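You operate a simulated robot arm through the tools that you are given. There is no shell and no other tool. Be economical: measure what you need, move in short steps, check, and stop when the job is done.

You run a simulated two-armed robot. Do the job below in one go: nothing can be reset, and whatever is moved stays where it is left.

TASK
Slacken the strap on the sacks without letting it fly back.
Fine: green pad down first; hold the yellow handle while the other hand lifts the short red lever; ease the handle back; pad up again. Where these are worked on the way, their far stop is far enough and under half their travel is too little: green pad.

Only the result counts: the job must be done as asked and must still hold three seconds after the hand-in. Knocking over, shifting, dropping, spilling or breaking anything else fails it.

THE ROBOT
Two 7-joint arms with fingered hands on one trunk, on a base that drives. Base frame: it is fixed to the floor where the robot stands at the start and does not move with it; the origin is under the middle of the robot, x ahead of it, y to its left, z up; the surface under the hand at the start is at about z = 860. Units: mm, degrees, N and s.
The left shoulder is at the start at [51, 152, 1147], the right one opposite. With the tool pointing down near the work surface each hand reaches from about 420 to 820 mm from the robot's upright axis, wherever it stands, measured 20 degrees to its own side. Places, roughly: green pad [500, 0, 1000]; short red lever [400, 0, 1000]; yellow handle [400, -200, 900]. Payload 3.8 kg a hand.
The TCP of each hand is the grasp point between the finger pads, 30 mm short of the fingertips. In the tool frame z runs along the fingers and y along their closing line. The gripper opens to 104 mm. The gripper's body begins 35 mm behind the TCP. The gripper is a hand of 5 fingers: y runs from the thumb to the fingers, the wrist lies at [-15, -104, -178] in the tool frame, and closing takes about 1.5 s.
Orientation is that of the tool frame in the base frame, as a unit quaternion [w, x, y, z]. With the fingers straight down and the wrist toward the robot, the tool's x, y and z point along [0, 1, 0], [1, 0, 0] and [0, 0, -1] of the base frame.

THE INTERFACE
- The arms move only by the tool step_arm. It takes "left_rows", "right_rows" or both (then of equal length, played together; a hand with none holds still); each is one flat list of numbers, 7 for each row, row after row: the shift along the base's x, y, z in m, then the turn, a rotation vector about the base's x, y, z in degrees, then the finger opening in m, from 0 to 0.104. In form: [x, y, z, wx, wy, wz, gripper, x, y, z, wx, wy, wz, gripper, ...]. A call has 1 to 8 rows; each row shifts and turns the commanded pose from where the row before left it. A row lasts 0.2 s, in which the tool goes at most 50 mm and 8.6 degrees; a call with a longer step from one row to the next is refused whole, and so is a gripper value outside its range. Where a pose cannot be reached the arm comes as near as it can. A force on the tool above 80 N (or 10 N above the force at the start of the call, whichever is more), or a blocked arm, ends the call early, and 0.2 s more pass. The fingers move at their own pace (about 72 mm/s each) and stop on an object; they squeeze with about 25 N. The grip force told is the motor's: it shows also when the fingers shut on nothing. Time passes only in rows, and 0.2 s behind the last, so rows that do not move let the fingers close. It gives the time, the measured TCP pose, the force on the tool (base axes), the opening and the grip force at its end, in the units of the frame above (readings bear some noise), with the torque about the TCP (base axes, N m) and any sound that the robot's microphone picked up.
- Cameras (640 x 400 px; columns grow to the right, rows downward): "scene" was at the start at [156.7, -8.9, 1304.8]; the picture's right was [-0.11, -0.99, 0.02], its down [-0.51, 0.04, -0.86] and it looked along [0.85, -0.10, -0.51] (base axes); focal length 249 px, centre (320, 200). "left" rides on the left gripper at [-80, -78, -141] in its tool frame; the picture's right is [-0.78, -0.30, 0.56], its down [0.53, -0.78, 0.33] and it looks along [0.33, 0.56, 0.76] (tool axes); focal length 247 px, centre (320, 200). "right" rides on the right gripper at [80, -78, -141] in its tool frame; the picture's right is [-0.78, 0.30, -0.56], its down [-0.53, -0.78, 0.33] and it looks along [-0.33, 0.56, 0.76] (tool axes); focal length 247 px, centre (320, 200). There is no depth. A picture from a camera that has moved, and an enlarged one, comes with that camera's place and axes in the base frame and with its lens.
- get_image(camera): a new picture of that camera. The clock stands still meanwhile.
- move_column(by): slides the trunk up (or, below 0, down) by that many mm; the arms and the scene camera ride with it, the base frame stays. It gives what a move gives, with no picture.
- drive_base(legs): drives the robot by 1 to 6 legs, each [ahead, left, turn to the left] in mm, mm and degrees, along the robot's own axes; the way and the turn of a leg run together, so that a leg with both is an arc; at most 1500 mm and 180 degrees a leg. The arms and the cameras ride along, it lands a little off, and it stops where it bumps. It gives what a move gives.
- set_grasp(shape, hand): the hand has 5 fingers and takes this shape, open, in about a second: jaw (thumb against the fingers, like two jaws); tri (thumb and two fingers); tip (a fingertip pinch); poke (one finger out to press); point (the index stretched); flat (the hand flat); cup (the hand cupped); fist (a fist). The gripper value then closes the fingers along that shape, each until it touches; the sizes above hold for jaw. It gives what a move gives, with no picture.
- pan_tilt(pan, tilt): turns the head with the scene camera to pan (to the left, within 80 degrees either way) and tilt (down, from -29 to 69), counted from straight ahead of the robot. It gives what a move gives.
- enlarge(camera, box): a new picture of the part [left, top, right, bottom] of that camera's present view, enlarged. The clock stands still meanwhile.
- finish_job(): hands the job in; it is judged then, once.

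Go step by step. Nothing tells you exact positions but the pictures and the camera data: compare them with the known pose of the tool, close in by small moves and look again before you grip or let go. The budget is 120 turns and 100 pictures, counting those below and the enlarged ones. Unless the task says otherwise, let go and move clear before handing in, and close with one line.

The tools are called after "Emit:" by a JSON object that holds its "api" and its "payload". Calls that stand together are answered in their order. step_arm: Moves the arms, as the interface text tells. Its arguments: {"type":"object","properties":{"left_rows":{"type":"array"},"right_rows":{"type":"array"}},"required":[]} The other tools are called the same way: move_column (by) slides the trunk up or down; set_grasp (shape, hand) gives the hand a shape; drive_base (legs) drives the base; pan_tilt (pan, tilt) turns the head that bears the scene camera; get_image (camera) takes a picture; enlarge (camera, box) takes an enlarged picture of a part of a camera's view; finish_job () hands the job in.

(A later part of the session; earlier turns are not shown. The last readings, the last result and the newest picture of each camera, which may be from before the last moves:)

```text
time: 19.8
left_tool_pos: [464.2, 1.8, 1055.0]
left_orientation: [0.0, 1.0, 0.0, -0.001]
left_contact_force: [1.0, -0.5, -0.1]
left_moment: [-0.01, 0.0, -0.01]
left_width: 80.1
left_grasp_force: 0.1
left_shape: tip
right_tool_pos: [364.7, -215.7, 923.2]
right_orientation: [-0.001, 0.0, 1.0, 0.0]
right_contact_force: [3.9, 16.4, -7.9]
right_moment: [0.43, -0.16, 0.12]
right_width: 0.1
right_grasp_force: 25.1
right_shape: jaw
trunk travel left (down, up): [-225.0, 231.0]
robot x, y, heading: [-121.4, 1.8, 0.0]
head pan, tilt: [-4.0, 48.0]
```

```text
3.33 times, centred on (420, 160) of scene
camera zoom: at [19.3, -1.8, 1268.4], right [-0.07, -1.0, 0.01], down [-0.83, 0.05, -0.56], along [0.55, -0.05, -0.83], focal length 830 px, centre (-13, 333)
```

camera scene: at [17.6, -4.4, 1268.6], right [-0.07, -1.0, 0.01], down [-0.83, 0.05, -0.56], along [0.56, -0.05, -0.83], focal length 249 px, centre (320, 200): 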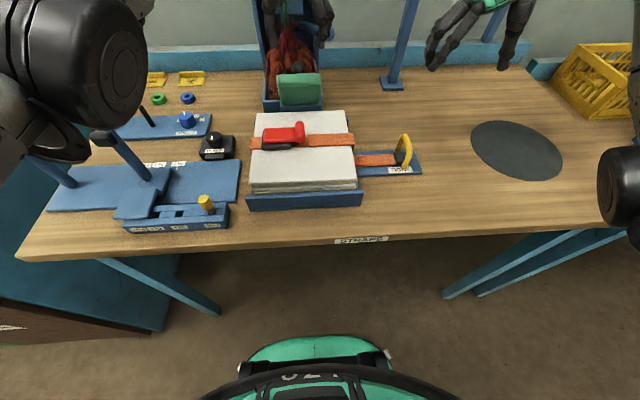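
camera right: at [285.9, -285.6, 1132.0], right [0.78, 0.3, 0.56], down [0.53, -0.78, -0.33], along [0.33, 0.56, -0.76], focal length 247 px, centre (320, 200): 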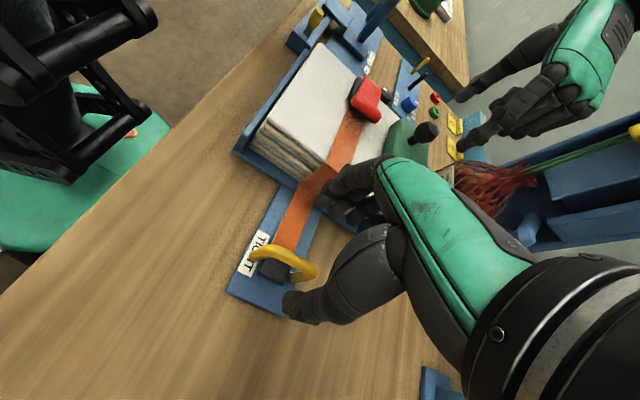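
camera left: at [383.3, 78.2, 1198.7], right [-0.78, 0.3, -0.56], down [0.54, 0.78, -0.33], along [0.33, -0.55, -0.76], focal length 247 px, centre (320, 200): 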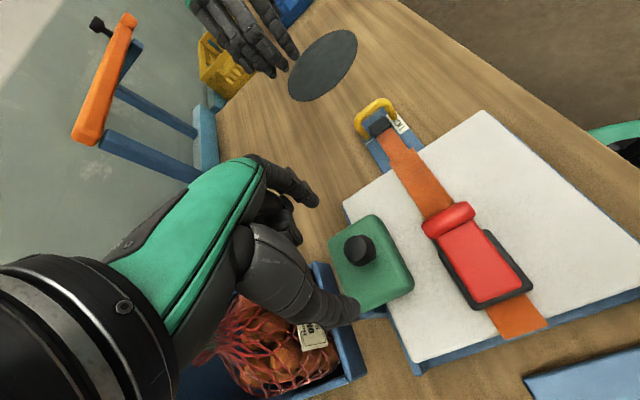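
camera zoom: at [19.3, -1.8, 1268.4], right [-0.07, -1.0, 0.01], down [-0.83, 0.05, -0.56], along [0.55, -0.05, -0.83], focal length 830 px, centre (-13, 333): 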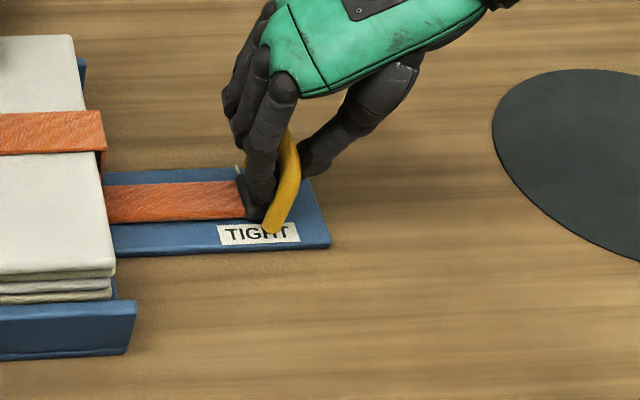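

Handle is held (16 N of strap tension against my fingers). The red cylinder of the lever triangulates to about (375,4,957), ends along x; turning the left hand back so it closes along x and bringing it above.

Emit:
{"api": "step_arm", "payload": {"left_rows": [-0.005, 0, 0.015, 0, 0, 8.5, 0.08, -0.01, 0, 0.015, 0, 0, 8.5, 0.08, -0.01, 0, 0, 0, 0, 8.5, 0.08, -0.01, 0, 0, 0, 0, 8.5, 0.08, -0.01, 0, 0, 0, 0, 8.5, 0.08, -0.01, 0, 0, 0, 0, 8.5, 0.08, -0.01, 0, 0, 0, 0, 8.5, 0.08]}}

Emit:
{"api": "step_arm", "payload": {"left_rows": [-0.01, 0, 0, 0, 0, 8.5, 0.07, -0.01, 0.001, 0, 0, 0, 8.5, 0.07, -0.004, 0.001, -0.015, 0, 0, 8.5, 0.07, 0, 0, -0.015, 0, 0, 5, 0.07, 0, 0, -0.01, 0, 0, 0, 0.07]}}

Emit:
{"api": "get_image", "payload": {"camera": "left"}}

Emit:
{"api": "enlarge", "payload": {"camera": "scene", "box": [220, 60, 420, 220]}}

```text
time: 21.4
left_tool_pos: [400.6, 2.8, 1086.5]
left_orientation: [-0.001, 0.867, 0.498, -0.002]
left_contact_force: [0.8, 0.1, -0.6]
left_moment: [0.0, -0.02, 0.0]
left_width: 79.9
left_grasp_force: 0.1
left_shape: tip
right_tool_pos: [364.1, -216.5, 922.6]
right_orientation: [-0.001, -0.001, 1.0, -0.001]
right_contact_force: [3.8, 12.0, -9.3]
right_moment: [0.38, -0.16, 0.11]
right_width: 0.2
right_grasp_force: 25.0
right_shape: jaw
trunk travel left (down, up): [-225.0, 231.0]
robot x, y, heading: [-116.2, 0.7, 0.3]
head pan, tilt: [-4.0, 48.0]
```

```text
time: 22.6
left_tool_pos: [375.8, 2.5, 1045.9]
left_orientation: [0.0, 0.706, 0.708, -0.001]
left_contact_force: [0.5, -0.1, 0.0]
left_moment: [-0.02, -0.03, -0.01]
left_width: 70.4
left_grasp_force: 0.0
left_shape: tip
right_tool_pos: [365.5, -216.6, 922.2]
right_orientation: [-0.001, 0.0, 1.0, -0.001]
right_contact_force: [3.9, 9.5, -9.7]
right_moment: [0.32, -0.12, 0.08]
right_width: 0.0
right_grasp_force: 25.4
right_shape: jaw
trunk travel left (down, up): [-225.0, 231.0]
robot x, y, heading: [-122.6, 0.1, 0.3]
head pan, tilt: [-4.0, 48.0]
```

```text
63 pictures are left
camera left: at [299.6, -76.6, 1188.6], right [-0.3, -0.78, -0.56], down [-0.78, 0.53, -0.33], along [0.55, 0.33, -0.76], focal length 247 px, centre (320, 200)
```

left: 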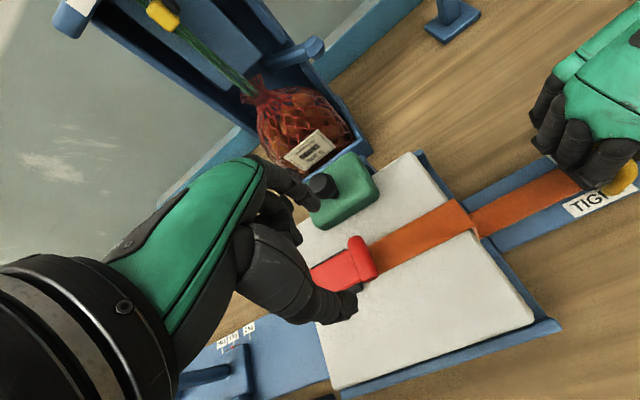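

```text
2.50 times, centred on (320, 140) of scene
camera zoom: at [19.4, -3.1, 1268.4], right [-0.07, -1.0, 0.01], down [-0.83, 0.05, -0.56], along [0.55, -0.05, -0.83], focal length 622 px, centre (320, 350)
```

zoom: 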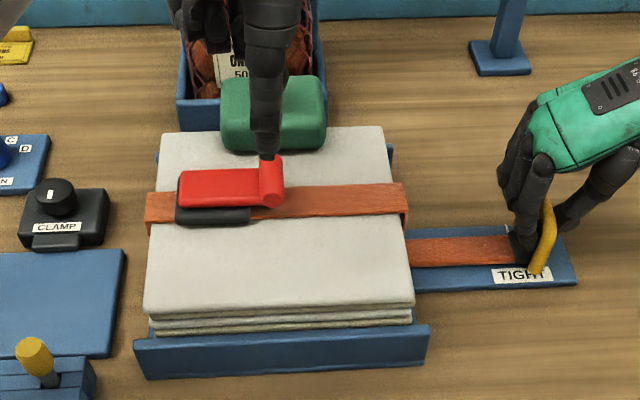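

Aligned over the cylinder; the pad's knob at x≈451 is close to my index, so I'll tilt the hand 8° back and descend gradually.

Emit:
{"api": "step_arm", "payload": {"left_rows": [-0.003, 0.001, -0.02, 0, -8, 0, 0.06, 0, 0, -0.02, 0, 0, 0, 0.06, 0, 0, -0.015, 0, 0, 0, 0.06, 0, 0, -0.012, 0, 0, 0, 0.06]}}

Emit:
{"api": "enlarge", "payload": {"camera": "left", "box": [220, 140, 460, 340]}}

Emit:
{"api": "enlarge", "payload": {"camera": "right", "box": [280, 0, 520, 180]}}

Emit:
{"api": "enlarge", "payload": {"camera": "scene", "box": [240, 70, 380, 170]}}

```text
time: 23.6
left_tool_pos: [371.7, 4.2, 980.6]
left_orientation: [0.049, 0.706, 0.705, 0.048]
left_contact_force: [-0.5, 0.5, 0.5]
left_moment: [0.03, -0.03, 0.04]
left_width: 60.2
left_grasp_force: 0.1
left_shape: tip
right_tool_pos: [365.0, -216.9, 921.2]
right_orientation: [-0.001, 0.0, 1.0, 0.0]
right_contact_force: [4.8, 8.4, -8.2]
right_moment: [0.27, -0.1, 0.06]
right_width: 0.1
right_grasp_force: 24.6
right_shape: jaw
trunk travel left (down, up): [-225.0, 231.0]
robot x, y, heading: [-120.2, -0.0, 0.1]
head pan, tilt: [-4.0, 48.0]
```

```text
2.00 times, centred on (340, 240) of left
camera zoom: at [277.4, -75.4, 1109.5], right [-0.22, -0.78, -0.59], down [-0.72, 0.53, -0.44], along [0.66, 0.33, -0.68], focal length 494 px, centre (280, 120)
```

zoom: 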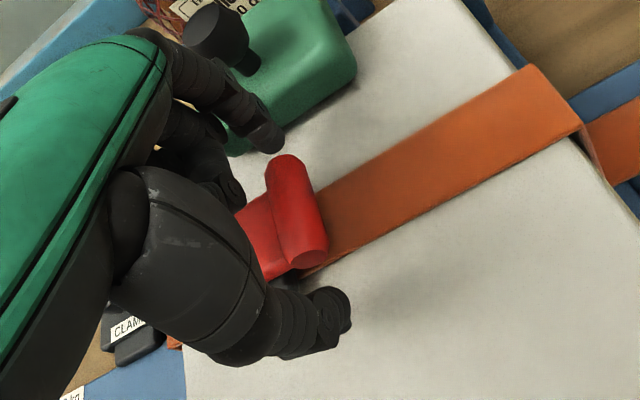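

```text
2.22 times, centred on (400, 90) of right
camera zoom: at [284.8, -292.3, 1064.7], right [0.78, 0.3, 0.56], down [0.53, -0.78, -0.33], along [0.33, 0.55, -0.76], focal length 549 px, centre (142, 444)
```

zoom: 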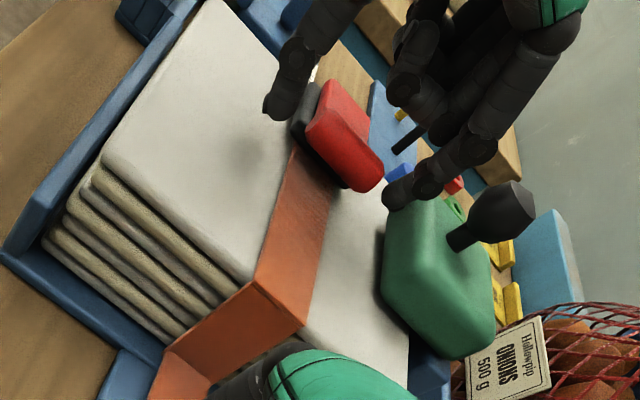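

```text
4.00 times, centred on (310, 120) of scene
camera zoom: at [19.4, -3.2, 1268.4], right [-0.07, -1.0, 0.01], down [-0.83, 0.05, -0.56], along [0.55, -0.05, -0.83], focal length 996 px, centre (360, 520)
```

zoom: 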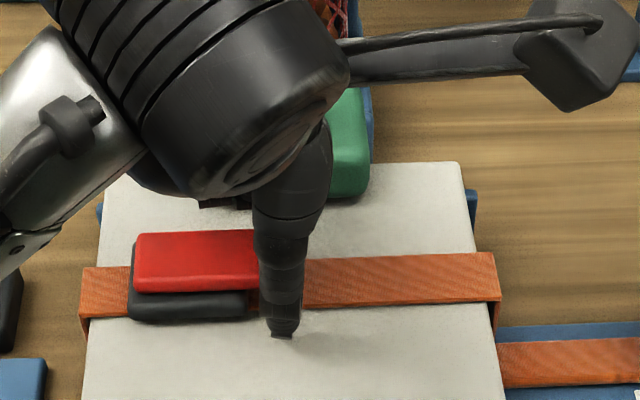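

Cylinder lies between thumb and index. Descending 8 mm and closing.

Emit:
{"api": "step_arm", "payload": {"left_rows": [0.002, 0, -0.004, 0, 0, 0, 0.06, 0, 0, -0.004, 0, 0, 0, 0.06, 0, 0, 0, 0, 0, 0, 0.03, 0, 0, 0, 0, 0, 0, 0.02, 0, 0, 0, 0, 0, 0, 0.01, 0, 0, 0, 0, 0, 0, 0.01]}}

Emit:
{"api": "enlarge", "payload": {"camera": "left", "box": [220, 140, 460, 340]}}

Emit:
{"api": "enlarge", "payload": {"camera": "right", "box": [280, 0, 520, 180]}}

```text
time: 25.0
left_tool_pos: [376.0, 4.5, 971.8]
left_orientation: [0.048, 0.705, 0.706, 0.048]
left_contact_force: [-0.2, 0.9, -2.7]
left_moment: [-0.02, -0.01, 0.03]
left_width: 35.6
left_grasp_force: 25.0
left_shape: tip
right_tool_pos: [366.0, -216.1, 922.0]
right_orientation: [-0.001, 0.0, 1.0, -0.001]
right_contact_force: [2.7, 7.5, -8.3]
right_moment: [0.3, -0.1, 0.07]
right_width: 0.0
right_grasp_force: 25.2
right_shape: jaw
trunk travel left (down, up): [-225.0, 231.0]
robot x, y, heading: [-114.7, 1.7, -0.1]
head pan, tilt: [-4.0, 48.0]
```

```text
2.00 times, centred on (340, 240) of left
camera zoom: at [279.6, -75.6, 1101.5], right [-0.22, -0.78, -0.59], down [-0.72, 0.53, -0.44], along [0.65, 0.33, -0.68], focal length 494 px, centre (280, 120)
```

zoom: 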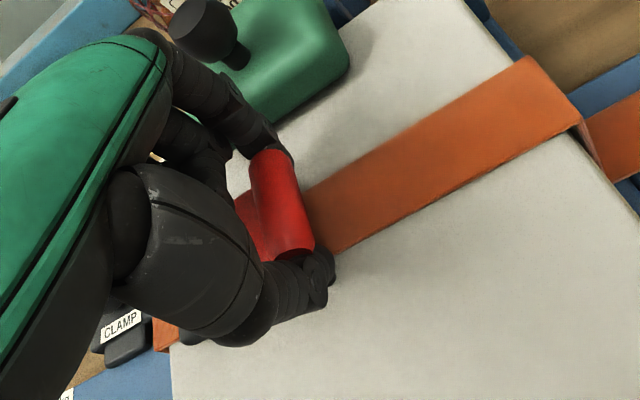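

```text
2.22 times, centred on (400, 90) of right
camera zoom: at [284.9, -292.2, 1064.6], right [0.78, 0.3, 0.55], down [0.53, -0.78, -0.33], along [0.33, 0.55, -0.76], focal length 549 px, centre (142, 444)
```

zoom: 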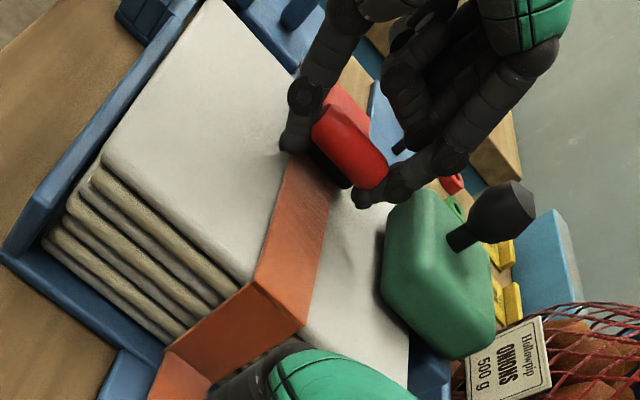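

Good pinch on the cylinder's ends (35.6 mm). Lifting it along an arc about its left-end hinge, hand turning with it, while the right hand holds.

Emit:
{"api": "step_arm", "payload": {"left_rows": [0, 0.0006, 0.0081, -8, 0, 0, 0.01, 0, 0.0016, 0.0079, -8, 0, 0, 0.01, 0, 0.0028, 0.0076, -8, 0, 0, 0.01]}}

Emit:
{"api": "enlarge", "payload": {"camera": "right", "box": [280, 0, 520, 180]}}

Emit:
{"api": "enlarge", "payload": {"camera": "left", "box": [220, 140, 460, 340]}}

```text
time: 25.8
left_tool_pos: [374.4, 10.4, 993.9]
left_orientation: [0.195, 0.679, 0.701, -0.101]
left_contact_force: [-0.8, 4.3, -5.9]
left_moment: [-0.01, 0.09, 0.02]
left_width: 34.7
left_grasp_force: 24.7
left_shape: tip
right_tool_pos: [364.9, -214.7, 921.1]
right_orientation: [-0.001, 0.0, 1.0, -0.002]
right_contact_force: [2.8, 9.2, -9.8]
right_moment: [0.32, -0.12, 0.11]
right_width: 0.2
right_grasp_force: 24.9
right_shape: jaw
trunk travel left (down, up): [-225.0, 231.0]
robot x, y, heading: [-120.2, -0.5, -0.1]
head pan, tilt: [-4.0, 48.0]
```

```text
2.22 times, centred on (400, 90) of right
camera zoom: at [285.0, -290.0, 1064.9], right [0.78, 0.3, 0.55], down [0.53, -0.78, -0.33], along [0.33, 0.55, -0.76], focal length 549 px, centre (142, 444)
```

zoom: 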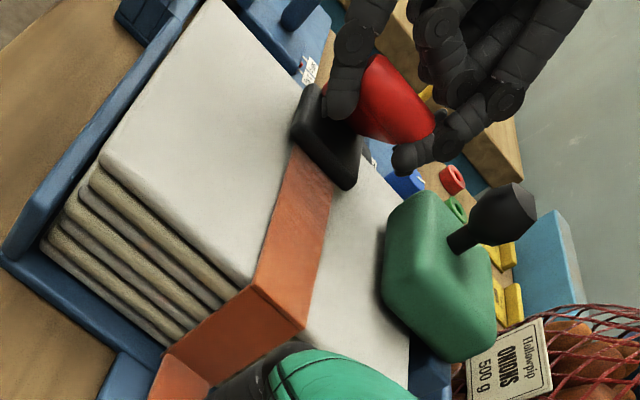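

```text
2.00 times, centred on (340, 240) of left
camera zoom: at [279.8, -8.2, 1145.8], right [-0.22, -0.95, -0.22], down [-0.73, 0.31, -0.62], along [0.65, 0.03, -0.76], focal length 494 px, centre (280, 120)
```

zoom: 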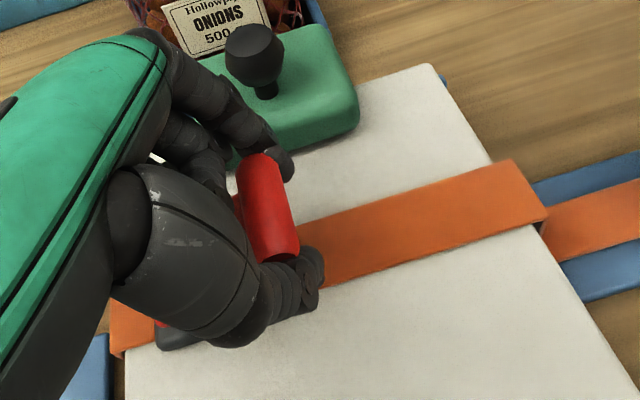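

The lever is lifting cleanly, the handle still held. Continuing to about 48°.

Emit:
{"api": "step_arm", "payload": {"left_rows": [0, 0.0038, 0.0071, -8, 0, 0, 0.01, 0, 0.0048, 0.0066, -8, 0, 0, 0.01, 0, 0.0056, 0.0058, -8, 0, 0, 0.01]}}

Emit:
{"api": "enlarge", "payload": {"camera": "right", "box": [280, 0, 520, 180]}}

```text
time: 26.6
left_tool_pos: [375.3, 22.0, 1016.6]
left_orientation: [0.332, 0.624, 0.664, -0.243]
left_contact_force: [-2.3, -2.1, 1.9]
left_moment: [0.03, 0.01, 0.02]
left_width: 25.4
left_grasp_force: 25.1
left_shape: tip
right_tool_pos: [364.5, -216.6, 922.2]
right_orientation: [-0.001, 0.0, 1.0, -0.002]
right_contact_force: [5.4, 8.9, -10.3]
right_moment: [0.3, -0.13, 0.04]
right_width: 0.0
right_grasp_force: 24.8
right_shape: jaw
trunk travel left (down, up): [-225.0, 231.0]
robot x, y, heading: [-117.8, 1.1, 0.1]
head pan, tilt: [-4.0, 48.0]
```

```text
2.22 times, centred on (400, 90) of right
camera zoom: at [284.7, -292.6, 1064.7], right [0.78, 0.3, 0.56], down [0.53, -0.78, -0.33], along [0.33, 0.55, -0.76], focal length 549 px, centre (142, 444)
```

zoom: 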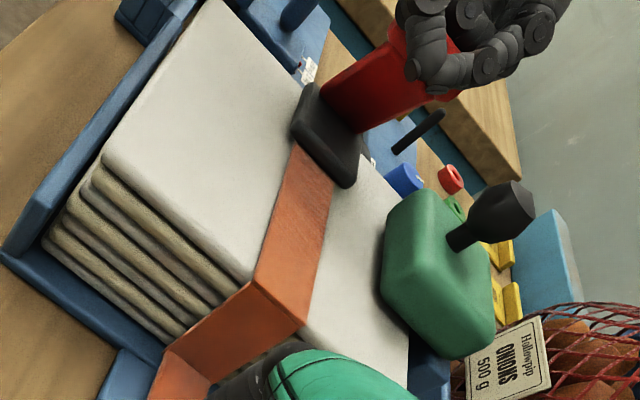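

Lever around 50–60°. Continuing the arc further.

Emit:
{"api": "step_arm", "payload": {"left_rows": [0, 0.0064, 0.004, -8, 0, 0, 0.01, 0, 0.007, 0.003, -8, 0, 0, 0.01, 0, 0.0075, 0.002, -8, 0, 0, 0.01]}}

Emit:
{"api": "enlarge", "payload": {"camera": "right", "box": [280, 0, 520, 180]}}

Emit:
{"api": "get_image", "payload": {"camera": "left"}}

```text
time: 27.4
left_tool_pos: [374.6, 43.7, 1024.1]
left_orientation: [0.455, 0.542, 0.599, -0.375]
left_contact_force: [-1.5, -1.7, 4.1]
left_moment: [-0.01, 0.07, 0.02]
left_width: 25.1
left_grasp_force: 24.6
left_shape: tip
right_tool_pos: [363.9, -216.3, 920.7]
right_orientation: [-0.001, 0.0, 1.0, 0.0]
right_contact_force: [6.3, 8.2, -9.1]
right_moment: [0.29, -0.12, 0.08]
right_width: 0.0
right_grasp_force: 24.7
right_shape: jaw
trunk travel left (down, up): [-225.0, 231.0]
robot x, y, heading: [-117.0, -1.6, -0.0]
head pan, tilt: [-4.0, 48.0]
```

```text
2.22 times, centred on (400, 90) of right
camera zoom: at [284.7, -292.4, 1064.7], right [0.78, 0.3, 0.56], down [0.53, -0.78, -0.33], along [0.33, 0.55, -0.76], focal length 549 px, centre (142, 444)
```

zoom: 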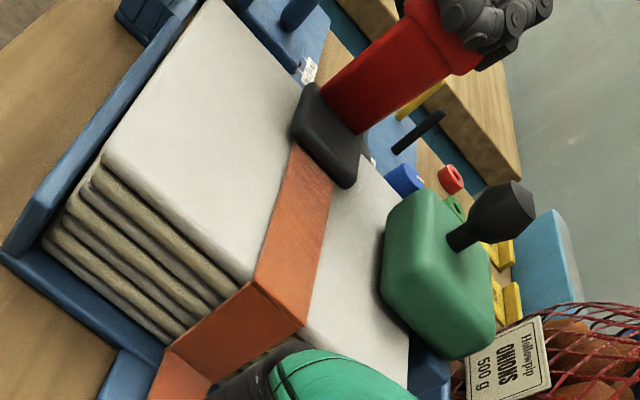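

```text
52 pictures are left
camera left: at [279.4, 143.2, 1140.7], right [-0.22, -0.8, 0.56], down [-0.72, -0.25, -0.64], along [0.66, -0.54, -0.53], focal length 247 px, centre (320, 200)
```

left: 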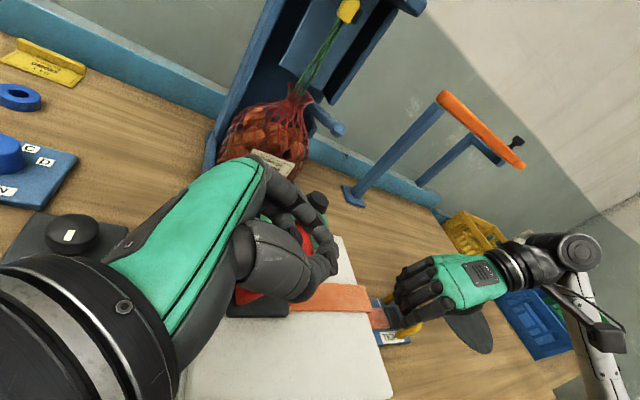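

The lever looks near vertical. A small extra push (+y) to find its stop.

Emit:
{"api": "step_arm", "payload": {"left_rows": [0, 0.006, -0.001, 0, 0, 0, 0.01, 0, 0.006, -0.001, 0, 0, 0, 0.01, 0, 0.006, -0.001, 0, 0, 0, 0.01]}}

Emit:
{"api": "enlarge", "payload": {"camera": "right", "box": [280, 0, 520, 180]}}

Emit:
{"api": "enlarge", "payload": {"camera": "scene", "box": [220, 60, 460, 220]}}

```text
time: 28.2
left_tool_pos: [374.2, 58.4, 1025.3]
left_orientation: [0.456, 0.543, 0.597, -0.376]
left_contact_force: [2.8, -11.3, 23.8]
left_moment: [-0.2, -0.16, -0.04]
left_width: 24.9
left_grasp_force: 25.0
left_shape: tip
right_tool_pos: [364.0, -219.0, 922.8]
right_orientation: [0.0, 0.002, 1.0, 0.001]
right_contact_force: [11.7, 8.2, -11.8]
right_moment: [0.29, -0.15, 0.02]
right_width: 0.0
right_grasp_force: 25.0
right_shape: jaw
trunk travel left (down, up): [-225.0, 231.0]
robot x, y, heading: [-122.7, 0.6, -0.0]
head pan, tilt: [-4.0, 48.0]
```

```text
2.22 times, centred on (400, 90) of right
camera zoom: at [284.1, -295.6, 1064.5], right [0.78, 0.29, 0.56], down [0.53, -0.78, -0.33], along [0.34, 0.56, -0.76], focal length 549 px, centre (142, 444)
```

zoom: 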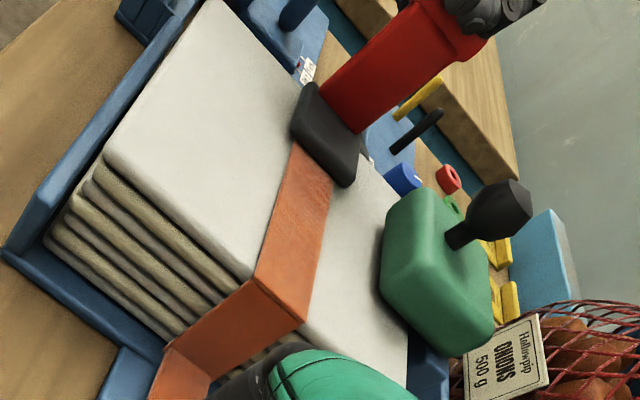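

```text
2.50 times, centred on (340, 140) of scene
camera zoom: at [18.6, -6.9, 1268.7], right [-0.07, -1.0, 0.01], down [-0.83, 0.05, -0.56], along [0.56, -0.05, -0.83], focal length 622 px, centre (270, 350)
```

zoom: 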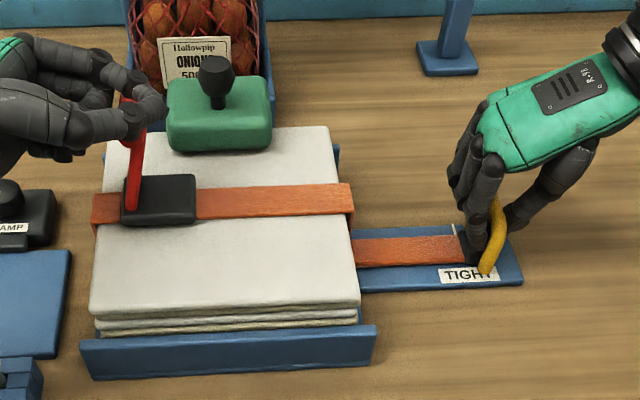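

Lever is up against its stop. Now easing the handle back (+y) slowly with the lever held.

Emit:
{"api": "step_arm", "payload": {"right_rows": [0, 0.003, 0, 0, 0, 0, 0.0, 0, 0.003, 0, 0, 0, 0, 0.0, 0, 0.003, 0, 0, 0, 0, 0.0, 0, 0.003, 0, 0, 0, 0, 0.0, 0, 0.003, 0, 0, 0, 0, 0.0, 0, 0.003, 0, 0, 0, 0, 0.0], "left_rows": [0, -0.003, 0, 0, 0, 0, 0.01, 0, 0, 0, 0, 0, 0, 0.01, 0, 0, 0, 0, 0, 0, 0.01, 0, 0, 0, 0, 0, 0, 0.01, 0, 0, 0, 0, 0, 0, 0.01, 0, 0, 0, 0, 0, 0, 0.01]}}

Emit:
{"api": "enlarge", "payload": {"camera": "scene", "box": [220, 60, 460, 220]}}

```text
time: 29.6
left_tool_pos: [374.5, 56.9, 1024.7]
left_orientation: [0.457, 0.542, 0.598, -0.374]
left_contact_force: [1.0, -5.5, 31.1]
left_moment: [-0.13, -0.25, -0.05]
left_width: 24.9
left_grasp_force: 24.9
left_shape: tip
right_tool_pos: [364.3, -200.8, 922.8]
right_orientation: [0.001, 0.001, 1.0, 0.0]
right_contact_force: [16.5, 5.9, -13.3]
right_moment: [0.28, -0.3, -0.04]
right_width: 0.1
right_grasp_force: 24.7
right_shape: jaw
trunk travel left (down, up): [-225.0, 231.0]
robot x, y, heading: [-122.7, 2.1, -0.2]
head pan, tilt: [-4.0, 48.0]
```

```text
2.50 times, centred on (340, 140) of scene
camera zoom: at [18.5, -5.1, 1268.5], right [-0.07, -1.0, 0.01], down [-0.83, 0.05, -0.56], along [0.56, -0.05, -0.83], focal length 622 px, centre (270, 350)
```

zoom: 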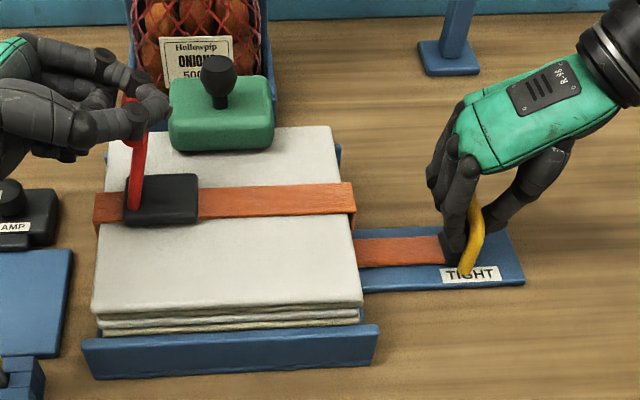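

The handle follows under control. Continuing to ease.

Emit:
{"api": "step_arm", "payload": {"right_rows": [0.0005, 0.003, -0.0005, 0, 0, 0, 0.0, 0.0005, 0.003, -0.0005, 0, 0, 0, 0.0, 0, 0.003, 0, 0, 0, 0, 0.0, 0, 0.003, 0, 0, 0, 0, 0.0, 0, 0.003, 0, 0, 0, 0, 0.0, 0, 0.003, 0, 0, 0, 0, 0.0, 0, 0.003, 0, 0, 0, 0, 0.0, 0, 0.003, 0, 0, 0, 0, 0.0]}}

Emit:
{"api": "enlarge", "payload": {"camera": "scene", "box": [220, 60, 460, 220]}}

```text
time: 31.4
left_tool_pos: [372.0, 57.7, 1024.5]
left_orientation: [0.456, 0.543, 0.598, -0.374]
left_contact_force: [2.0, -6.7, 29.3]
left_moment: [-0.16, -0.27, -0.02]
left_width: 25.2
left_grasp_force: 25.3
left_shape: tip
right_tool_pos: [364.5, -176.7, 922.0]
right_orientation: [0.0, 0.0, 1.0, -0.001]
right_contact_force: [13.5, 5.1, -2.4]
right_moment: [0.26, -0.28, -0.02]
right_width: 0.0
right_grasp_force: 25.1
right_shape: jaw
trunk travel left (down, up): [-225.0, 231.0]
robot x, y, heading: [-120.7, 2.8, 0.0]
head pan, tilt: [-4.0, 48.0]
```

```text
2.50 times, centred on (340, 140) of scene
camera zoom: at [17.6, -5.1, 1268.7], right [-0.07, -1.0, 0.01], down [-0.83, 0.05, -0.56], along [0.56, -0.05, -0.83], focal length 622 px, centre (270, 350)
```

zoom: 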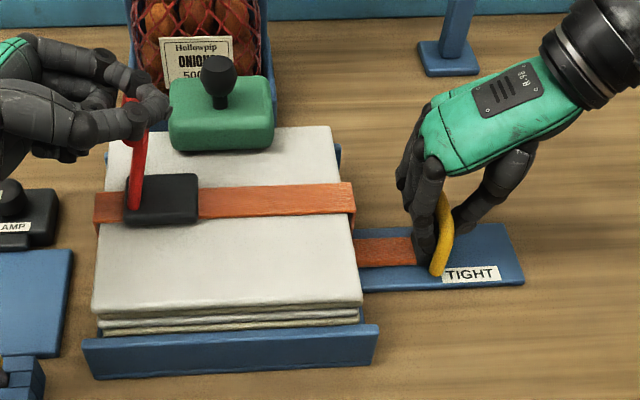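

Still about 5 N of pull; continuing.

Emit:
{"api": "step_arm", "payload": {"right_rows": [0.0005, 0.003, 0, 0, 0, 0, 0.0, 0.0005, 0.003, 0, 0, 0, 0, 0.0, 0, 0.003, 0, 0, 0, 0, 0.0, 0, 0.003, 0, 0, 0, 0, 0.0, 0, 0.003, 0, 0, 0, 0, 0.0, 0, 0.003, 0, 0, 0, 0, 0.0]}}

Emit:
{"api": "enlarge", "payload": {"camera": "scene", "box": [220, 60, 460, 220]}}

Emit:
{"api": "enlarge", "payload": {"camera": "right", "box": [180, 60, 440, 300]}}

```text
time: 32.8
left_tool_pos: [372.7, 56.8, 1022.8]
left_orientation: [0.457, 0.542, 0.598, -0.373]
left_contact_force: [3.9, -5.6, 28.9]
left_moment: [-0.17, -0.32, -0.01]
left_width: 25.0
left_grasp_force: 25.0
left_shape: tip
right_tool_pos: [364.7, -159.1, 921.5]
right_orientation: [0.0, 0.0, 1.0, 0.0]
right_contact_force: [7.5, 2.4, -3.9]
right_moment: [0.26, -0.15, 0.07]
right_width: 0.2
right_grasp_force: 24.7
right_shape: jaw
trunk travel left (down, up): [-225.0, 231.0]
robot x, y, heading: [-120.6, -1.6, 0.2]
head pan, tilt: [-4.0, 48.0]
```

```text
2.50 times, centred on (340, 140) of scene
camera zoom: at [17.0, -5.3, 1268.7], right [-0.07, -1.0, 0.01], down [-0.83, 0.05, -0.56], along [0.56, -0.05, -0.83], focal length 622 px, centre (270, 350)
```

zoom: 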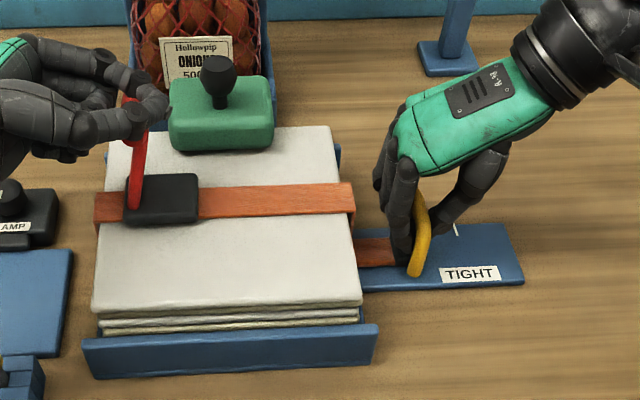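

```text
1.67 times, centred on (310, 180) of right
camera zoom: at [284.3, -234.1, 1064.1], right [0.78, 0.3, 0.56], down [0.53, -0.78, -0.33], along [0.33, 0.56, -0.76], focal length 412 px, centre (337, 233)
```

zoom: 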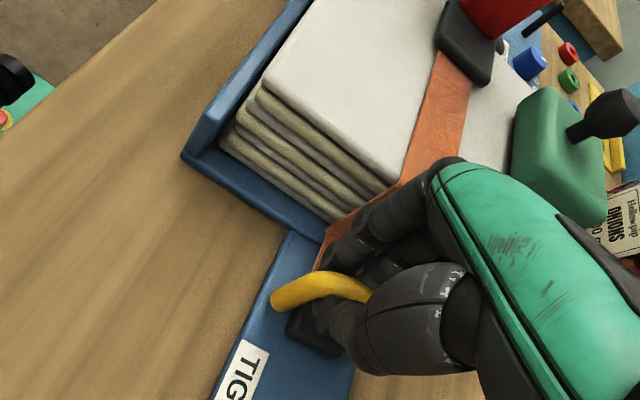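

Tension down to ~2 N. Another 15 mm.

Emit:
{"api": "step_arm", "payload": {"right_rows": [0.0005, 0.003, 0, 0, 0, 0, 0.0, 0.0005, 0.003, 0, 0, 0, 0, 0.0, 0, 0.003, 0, 0, 0, 0, 0.0, 0, 0.003, 0, 0, 0, 0, 0.0, 0, 0.002, 0, 0, 0, 0, 0.0]}}

Emit:
{"api": "enlarge", "payload": {"camera": "scene", "box": [220, 60, 460, 220]}}

Emit:
{"api": "enlarge", "payload": {"camera": "right", "box": [180, 60, 440, 300]}}

```text
time: 34.0
left_tool_pos: [372.9, 52.9, 1024.2]
left_orientation: [0.454, 0.544, 0.599, -0.373]
left_contact_force: [4.7, -3.8, 22.8]
left_moment: [-0.08, -0.21, 0.0]
left_width: 25.0
left_grasp_force: 25.6
left_shape: tip
right_tool_pos: [366.1, -150.1, 921.5]
right_orientation: [0.0, 0.001, 1.0, 0.0]
right_contact_force: [0.1, -28.0, -3.1]
right_moment: [-0.03, 0.0, 0.09]
right_width: 0.1
right_grasp_force: 25.0
right_shape: jaw
trunk travel left (down, up): [-225.0, 231.0]
robot x, y, heading: [-122.0, -2.7, 0.0]
head pan, tilt: [-4.0, 48.0]
```

```text
2.50 times, centred on (340, 140) of scene
camera zoom: at [16.2, -10.6, 1268.8], right [-0.07, -1.0, 0.0], down [-0.83, 0.06, -0.56], along [0.56, -0.04, -0.83], focal length 622 px, centre (270, 350)
```

zoom: 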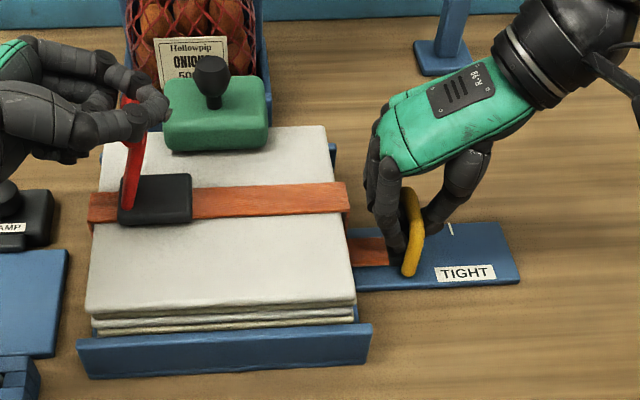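

```text
1.67 times, centred on (310, 180) of right
camera zoom: at [284.4, -226.2, 1063.8], right [0.78, 0.29, 0.56], down [0.53, -0.78, -0.33], along [0.34, 0.56, -0.76], focal length 412 px, centre (337, 233)
```

zoom: 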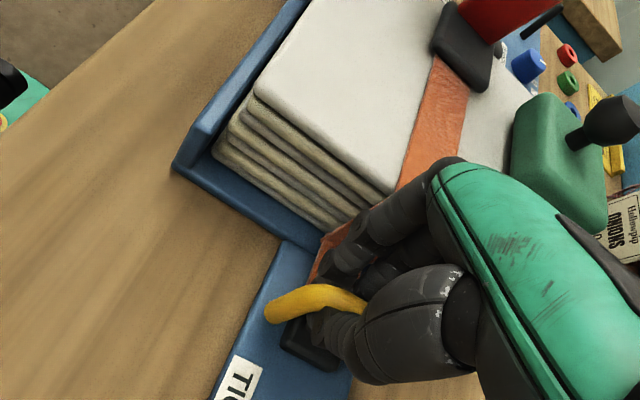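

The handle hit its end stop (-28 N), so the strap is slack. Backing off the pressure, then opening the right hand slightly and lifting away.

Emit:
{"api": "step_arm", "payload": {"right_rows": [0, -0.002, 0, 0, 0, 0, 0.0, 0, -0.0015, 0, 0, 0, 0, 0.02, 0, 0, 0, 0, 0, 0, 0.045, 0, 0, 0, 0, 0, 0, 0.045, 0, 0, 0, 0, 0, 0, 0.045]}}

Emit:
{"api": "enlarge", "payload": {"camera": "right", "box": [180, 60, 440, 300]}}

Emit:
{"api": "enlarge", "payload": {"camera": "scene", "box": [220, 60, 460, 220]}}

```text
time: 35.2
left_tool_pos: [371.4, 55.9, 1023.7]
left_orientation: [0.456, 0.543, 0.598, -0.373]
left_contact_force: [2.6, -4.0, 23.7]
left_moment: [-0.13, -0.26, -0.02]
left_width: 25.5
left_grasp_force: 25.1
left_shape: tip
right_tool_pos: [364.6, -149.7, 921.4]
right_orientation: [0.0, 0.001, 1.0, 0.001]
right_contact_force: [-1.5, -15.8, -4.4]
right_moment: [-0.01, 0.06, -0.12]
right_width: 40.1
right_grasp_force: 0.0
right_shape: jaw
trunk travel left (down, up): [-225.0, 231.0]
robot x, y, heading: [-120.5, 2.2, -0.2]
head pan, tilt: [-4.0, 48.0]
```

```text
1.67 times, centred on (310, 180) of right
camera zoom: at [284.4, -226.4, 1063.7], right [0.78, 0.29, 0.56], down [0.53, -0.78, -0.33], along [0.34, 0.56, -0.76], focal length 412 px, centre (337, 233)
```

zoom: 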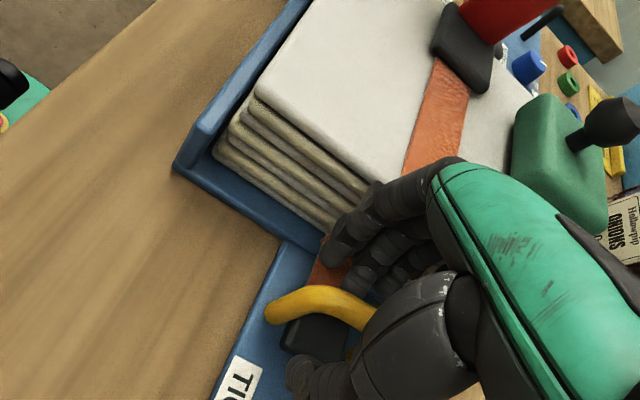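

```text
2.50 times, centred on (340, 140) of scene
camera zoom: at [16.1, -7.9, 1268.8], right [-0.07, -1.0, 0.01], down [-0.83, 0.05, -0.56], along [0.56, -0.04, -0.83], focal length 622 px, centre (270, 350)
```

zoom: 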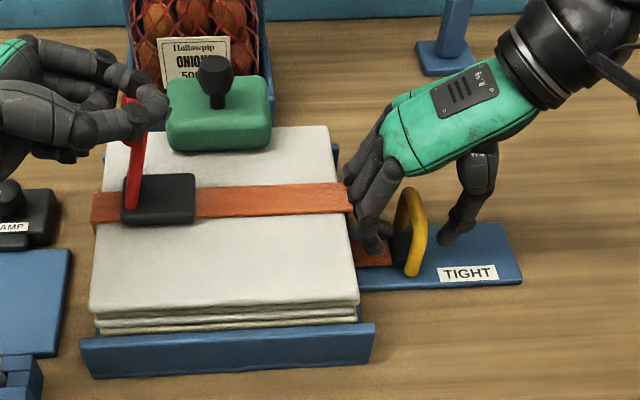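

The opening fingers touch the strap side of the sacks; moving 8 mm out and then up.

Emit:
{"api": "step_arm", "payload": {"right_rows": [0, -0.008, 0, 0, 0, 0, 0.045, 0, -0.001, 0.02, 0, 0, 0, 0.045, 0, 0, 0.03, 0, 0, 0, 0.045, 0, 0, 0.03, 0, 0, 0, 0.05]}}

Emit:
{"api": "get_image", "payload": {"camera": "right"}}

Emit:
{"api": "enlarge", "payload": {"camera": "scene", "box": [220, 60, 460, 220]}}

```text
time: 36.2
left_tool_pos: [372.3, 55.7, 1024.3]
left_orientation: [0.457, 0.542, 0.598, -0.374]
left_contact_force: [5.1, -6.6, 25.9]
left_moment: [-0.19, -0.3, -0.04]
left_width: 25.1
left_grasp_force: 25.0
left_shape: tip
right_tool_pos: [364.1, -158.5, 1002.8]
right_orientation: [0.001, 0.001, 1.0, 0.001]
right_contact_force: [0.7, -0.5, -0.3]
right_moment: [0.0, -0.01, -0.01]
right_width: 49.7
right_grasp_force: 0.0
right_shape: jaw
trunk travel left (down, up): [-225.0, 231.0]
robot x, y, heading: [-119.4, -3.9, 0.0]
head pan, tilt: [-4.0, 48.0]
```

```text
41 pictures are left
camera right: at [283.5, -233.5, 1145.4], right [0.78, 0.3, 0.56], down [0.54, -0.78, -0.33], along [0.34, 0.56, -0.76], focal length 247 px, centre (320, 200)
```

right: 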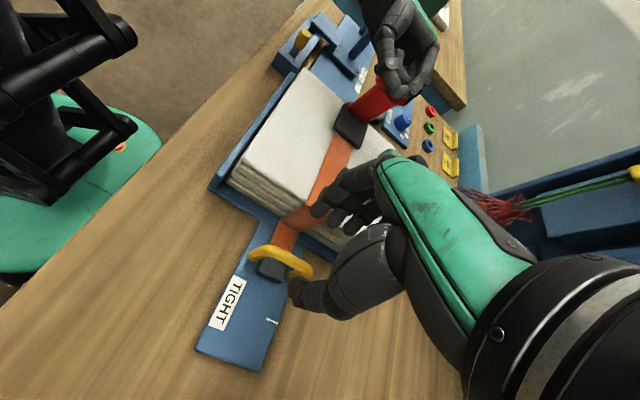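

```text
2.50 times, centred on (340, 140) of scene
camera zoom: at [15.7, -5.5, 1268.9], right [-0.07, -1.0, 0.01], down [-0.83, 0.05, -0.56], along [0.56, -0.05, -0.83], focal length 622 px, centre (270, 350)
```

zoom: 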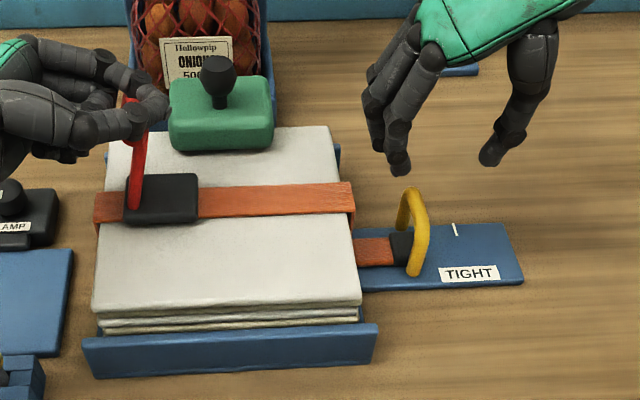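

The handle stays put near its inner end. To be sure it's at the stop, I'll push it gently inward with closed fingers from the outer side.

Emit:
{"api": "step_arm", "payload": {"right_rows": [0, -0.02, 0, 0, 0, 0, 0.02, 0.006, -0.025, 0, 0, 0, 0, 0, 0.005, 0, -0.03, 0, 0, 0, 0, 0, 0, -0.03, 0, 0, 0, 0, 0, 0, -0.012, 0, 0, 0, 0]}}

Emit:
{"api": "enlarge", "payload": {"camera": "scene", "box": [220, 60, 460, 220]}}

```text
time: 37.4
left_tool_pos: [372.7, 56.3, 1024.6]
left_orientation: [0.457, 0.543, 0.597, -0.374]
left_contact_force: [4.6, -6.7, 25.5]
left_moment: [-0.15, -0.28, -0.04]
left_width: 25.0
left_grasp_force: 24.8
left_shape: tip
right_tool_pos: [375.9, -202.8, 929.4]
right_orientation: [0.001, -0.001, 1.0, 0.001]
right_contact_force: [-0.4, -0.2, 0.8]
right_moment: [0.01, 0.0, 0.01]
right_width: 0.0
right_grasp_force: 24.8
right_shape: jaw
trunk travel left (down, up): [-225.0, 231.0]
robot x, y, heading: [-121.0, -3.2, -0.1]
head pan, tilt: [-4.0, 48.0]
```

```text
2.50 times, centred on (340, 140) of scene
camera zoom: at [15.7, -5.5, 1268.9], right [-0.07, -1.0, 0.01], down [-0.83, 0.05, -0.56], along [0.56, -0.05, -0.83], focal length 622 px, centre (270, 350)
```

zoom: 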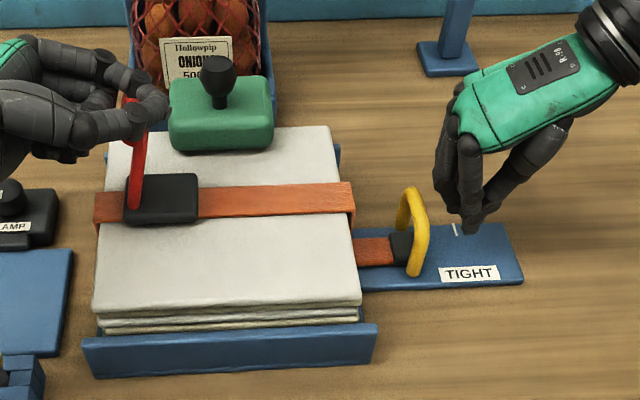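

Emit:
{"api": "step_arm", "payload": {"right_rows": [0, 0.004, -0.002, 0, 0, 0, 0, 0, 0.004, -0.002, 0, 0, 0, 0, 0, 0.004, 0, 0, 0, 0, 0, 0, 0.004, 0, 0, 0, 0, 0, 0, 0.003, 0, 0, 0, 0, 0, 0, 0.003, 0, 0, 0, 0, 0, 0, 0.003, 0, 0, 0, 0, 0]}}

Emit:
{"api": "enlarge", "payload": {"camera": "scene", "box": [220, 60, 460, 220]}}

```text
time: 39.0
left_tool_pos: [372.7, 55.0, 1024.3]
left_orientation: [0.456, 0.543, 0.598, -0.373]
left_contact_force: [5.2, -4.0, 22.7]
left_moment: [-0.1, -0.28, -0.04]
left_width: 25.5
left_grasp_force: 24.9
left_shape: tip
right_tool_pos: [375.3, -179.9, 927.1]
right_orientation: [0.001, 0.001, 1.0, 0.0]
right_contact_force: [1.5, -14.0, 5.1]
right_moment: [0.11, -0.06, -0.17]
right_width: 0.0
right_grasp_force: 25.2
right_shape: jaw
trunk travel left (down, up): [-225.0, 231.0]
robot x, y, heading: [-121.3, -0.2, 0.0]
head pan, tilt: [-4.0, 48.0]
```

```text
2.50 times, centred on (340, 140) of scene
camera zoom: at [15.5, -7.3, 1269.0], right [-0.07, -1.0, 0.01], down [-0.83, 0.05, -0.56], along [0.56, -0.05, -0.83], focal length 622 px, centre (270, 350)
```

zoom: 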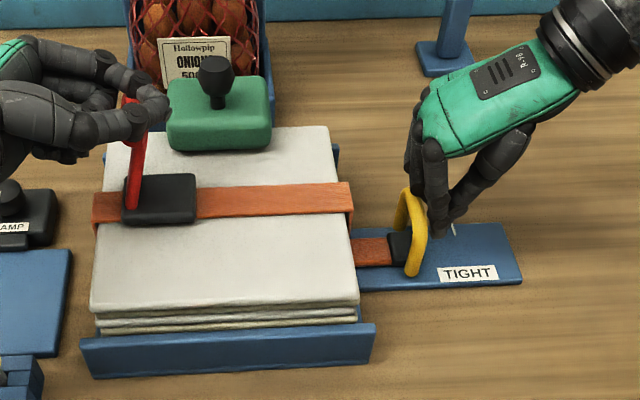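

At its stop (14 N without motion), so the strap is slack. Retreating the right hand, then releasing the lever with the left and backing out.

Emit:
{"api": "step_arm", "payload": {"right_rows": [0, -0.01, 0, 0, 0, 0, 0, 0, -0.02, 0.02, 0, 0, 0, 0.02, 0, -0.02, 0.03, 0, 0, 0, 0.05, 0, -0.02, 0.03, 0, 0, 0, 0.05]}}

Emit:
{"api": "step_arm", "payload": {"left_rows": [0, -0.002, 0, 0, 0, 0, 0.04, 0, 0, 0, 0, 0, 0, 0.065, 0, 0, 0, 0, 0, 0, 0.065, 0, 0.015, 0.01, 0, 0, 0, 0.065, 0, 0.025, 0.02, 0, 0, 0, 0.065, 0, 0.025, 0.025, 0, 0, 0, 0.065]}}

Emit:
{"api": "enlarge", "payload": {"camera": "scene", "box": [180, 40, 460, 220]}}

```text
time: 40.0
left_tool_pos: [372.1, 56.6, 1024.6]
left_orientation: [0.456, 0.543, 0.598, -0.374]
left_contact_force: [3.5, -6.3, 26.5]
left_moment: [-0.13, -0.29, 0.01]
left_width: 25.6
left_grasp_force: 24.4
left_shape: tip
right_tool_pos: [375.7, -248.3, 1006.1]
right_orientation: [0.001, 0.0, 1.0, -0.001]
right_contact_force: [0.9, 0.1, -0.4]
right_moment: [0.02, 0.0, 0.01]
right_width: 49.6
right_grasp_force: 0.0
right_shape: jaw
trunk travel left (down, up): [-225.0, 231.0]
robot x, y, heading: [-118.4, -2.7, -0.1]
head pan, tilt: [-4.0, 48.0]
```

```text
time: 41.4
left_tool_pos: [373.8, 122.5, 1075.6]
left_orientation: [0.454, 0.542, 0.6, -0.374]
left_contact_force: [-0.7, -0.7, -0.3]
left_moment: [-0.02, 0.0, 0.02]
left_width: 64.5
left_grasp_force: 0.2
left_shape: tip
right_tool_pos: [378.6, -244.7, 1006.1]
right_orientation: [0.0, 0.0, 1.0, -0.001]
right_contact_force: [0.9, 0.4, 1.0]
right_moment: [0.02, -0.01, -0.04]
right_width: 49.4
right_grasp_force: 0.1
right_shape: jaw
trunk travel left (down, up): [-225.0, 231.0]
robot x, y, heading: [-121.1, 0.5, -0.4]
head pan, tilt: [-4.0, 48.0]
```

```text
2.22 times, centred on (320, 130) of scene
camera zoom: at [17.4, -3.6, 1268.6], right [-0.07, -1.0, 0.01], down [-0.83, 0.05, -0.56], along [0.56, -0.05, -0.83], focal length 553 px, centre (320, 356)
```

zoom: 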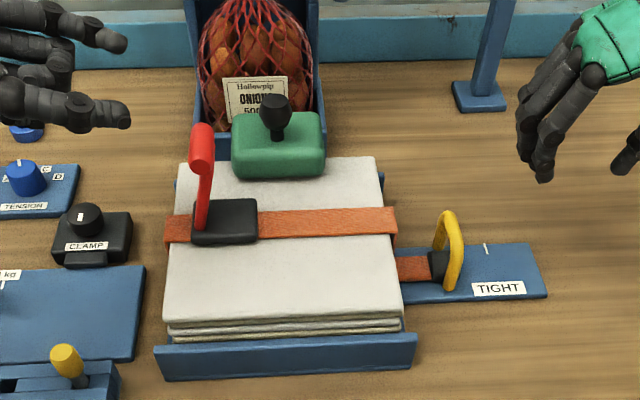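

Lever and handle both stay. Now the pad up: I'll bring the right hand (closed, wrist toward me) in front of the knob, moving the left clear.

Emit:
{"api": "step_arm", "payload": {"right_rows": [0, 0.01, 0.02, 0, 0, -8.5, 0.03, 0, 0.02, 0.02, 0, 0, -8.5, 0.0, 0, 0.025, 0.02, 0, 0, -8.5, 0.0, 0, 0.025, 0.01, 0, 0, -8.5, 0.0, 0, 0.025, 0.01, 0, 0, -8.5, 0.0, 0, 0.025, 0, 0, 0, -8.5, 0.0, 0, 0.025, 0, 0, 0, -8.5, 0.0], "left_rows": [0, 0.02, 0.01, 8, 0, 0, 0.065, 0, 0.02, 0.01, 8, 0, 0, 0.065, 0, 0.02, 0.01, 8, 0, 0, 0.065, 0, 0.02, 0.01, 8, 0, 0, 0.065, 0, 0.01, 0.01, 8, 0, 0, 0.065, 0, 0.01, 0.01, 8, 0, 0, 0.065, 0, 0, 0, 8, 0, 0, 0.065]}}

Emit:
{"api": "step_arm", "payload": {"right_rows": [0.005, 0.025, 0, 0, 0, -8.5, 0.0, 0.005, 0.025, 0, 0, 0, -8.5, 0.0, 0.005, 0.02, 0, 0, 0, -8.5, 0.0, 0, 0.02, 0, 0, 0, -5, 0.0, 0, 0, -0.02, 0, 0, 0, 0.0]}}

Emit:
{"api": "get_image", "payload": {"camera": "scene"}}

Emit:
{"api": "get_image", "payload": {"camera": "right"}}

```text
time: 43.0
left_tool_pos: [374.2, 221.3, 1136.1]
left_orientation: [0.146, 0.692, 0.706, -0.05]
left_contact_force: [0.3, 0.3, -0.5]
left_moment: [0.04, 0.01, -0.01]
left_width: 64.5
left_grasp_force: 0.0
left_shape: tip
right_tool_pos: [378.4, -90.9, 1085.3]
right_orientation: [0.0, 0.497, 0.868, 0.0]
right_contact_force: [0.1, -0.7, -0.7]
right_moment: [-0.04, -0.03, -0.02]
right_width: 0.1
right_grasp_force: 24.6
right_shape: jaw
trunk travel left (down, up): [-225.0, 231.0]
robot x, y, heading: [-121.4, -3.0, 0.1]
head pan, tilt: [-4.0, 48.0]
```

```text
time: 44.2
left_tool_pos: [374.3, 219.3, 1136.3]
left_orientation: [0.146, 0.692, 0.705, -0.049]
left_contact_force: [0.0, -0.4, -0.2]
left_moment: [0.01, -0.05, 0.04]
left_width: 64.5
left_grasp_force: 0.1
left_shape: tip
right_tool_pos: [392.1, -1.8, 1065.9]
right_orientation: [0.0, 0.707, 0.707, 0.001]
right_contact_force: [-0.7, 0.5, -0.2]
right_moment: [-0.01, -0.02, -0.01]
right_width: 0.0
right_grasp_force: 24.6
right_shape: jaw
trunk travel left (down, up): [-225.0, 231.0]
robot x, y, heading: [-120.2, 1.7, -0.0]
head pan, tilt: [-4.0, 48.0]
```

```text
36 pictures are left
camera scene: at [17.9, -4.7, 1268.5], right [-0.07, -1.0, 0.01], down [-0.83, 0.05, -0.56], along [0.56, -0.05, -0.83], focal length 249 px, centre (320, 200)
```

scene: 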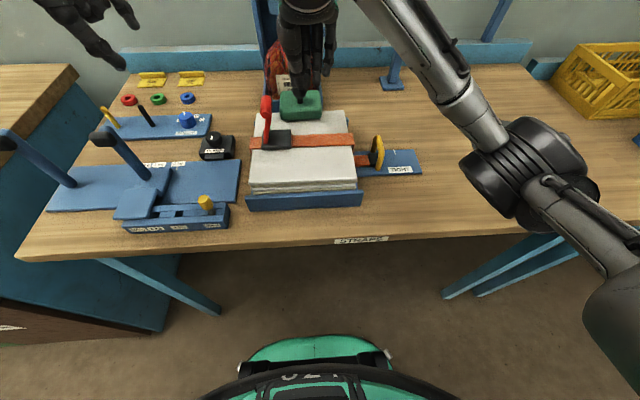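

```text
35 pictures are left
camera right: at [315.0, 80.4, 1207.6], right [0.29, -0.78, 0.56], down [-0.78, -0.53, -0.33], along [0.55, -0.33, -0.76], focal length 247 px, centre (320, 200)
```

right: 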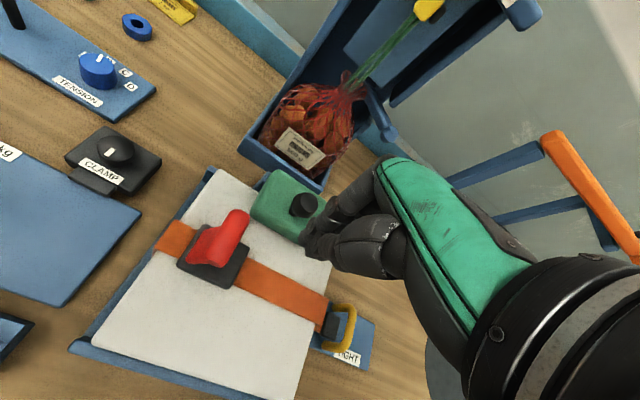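

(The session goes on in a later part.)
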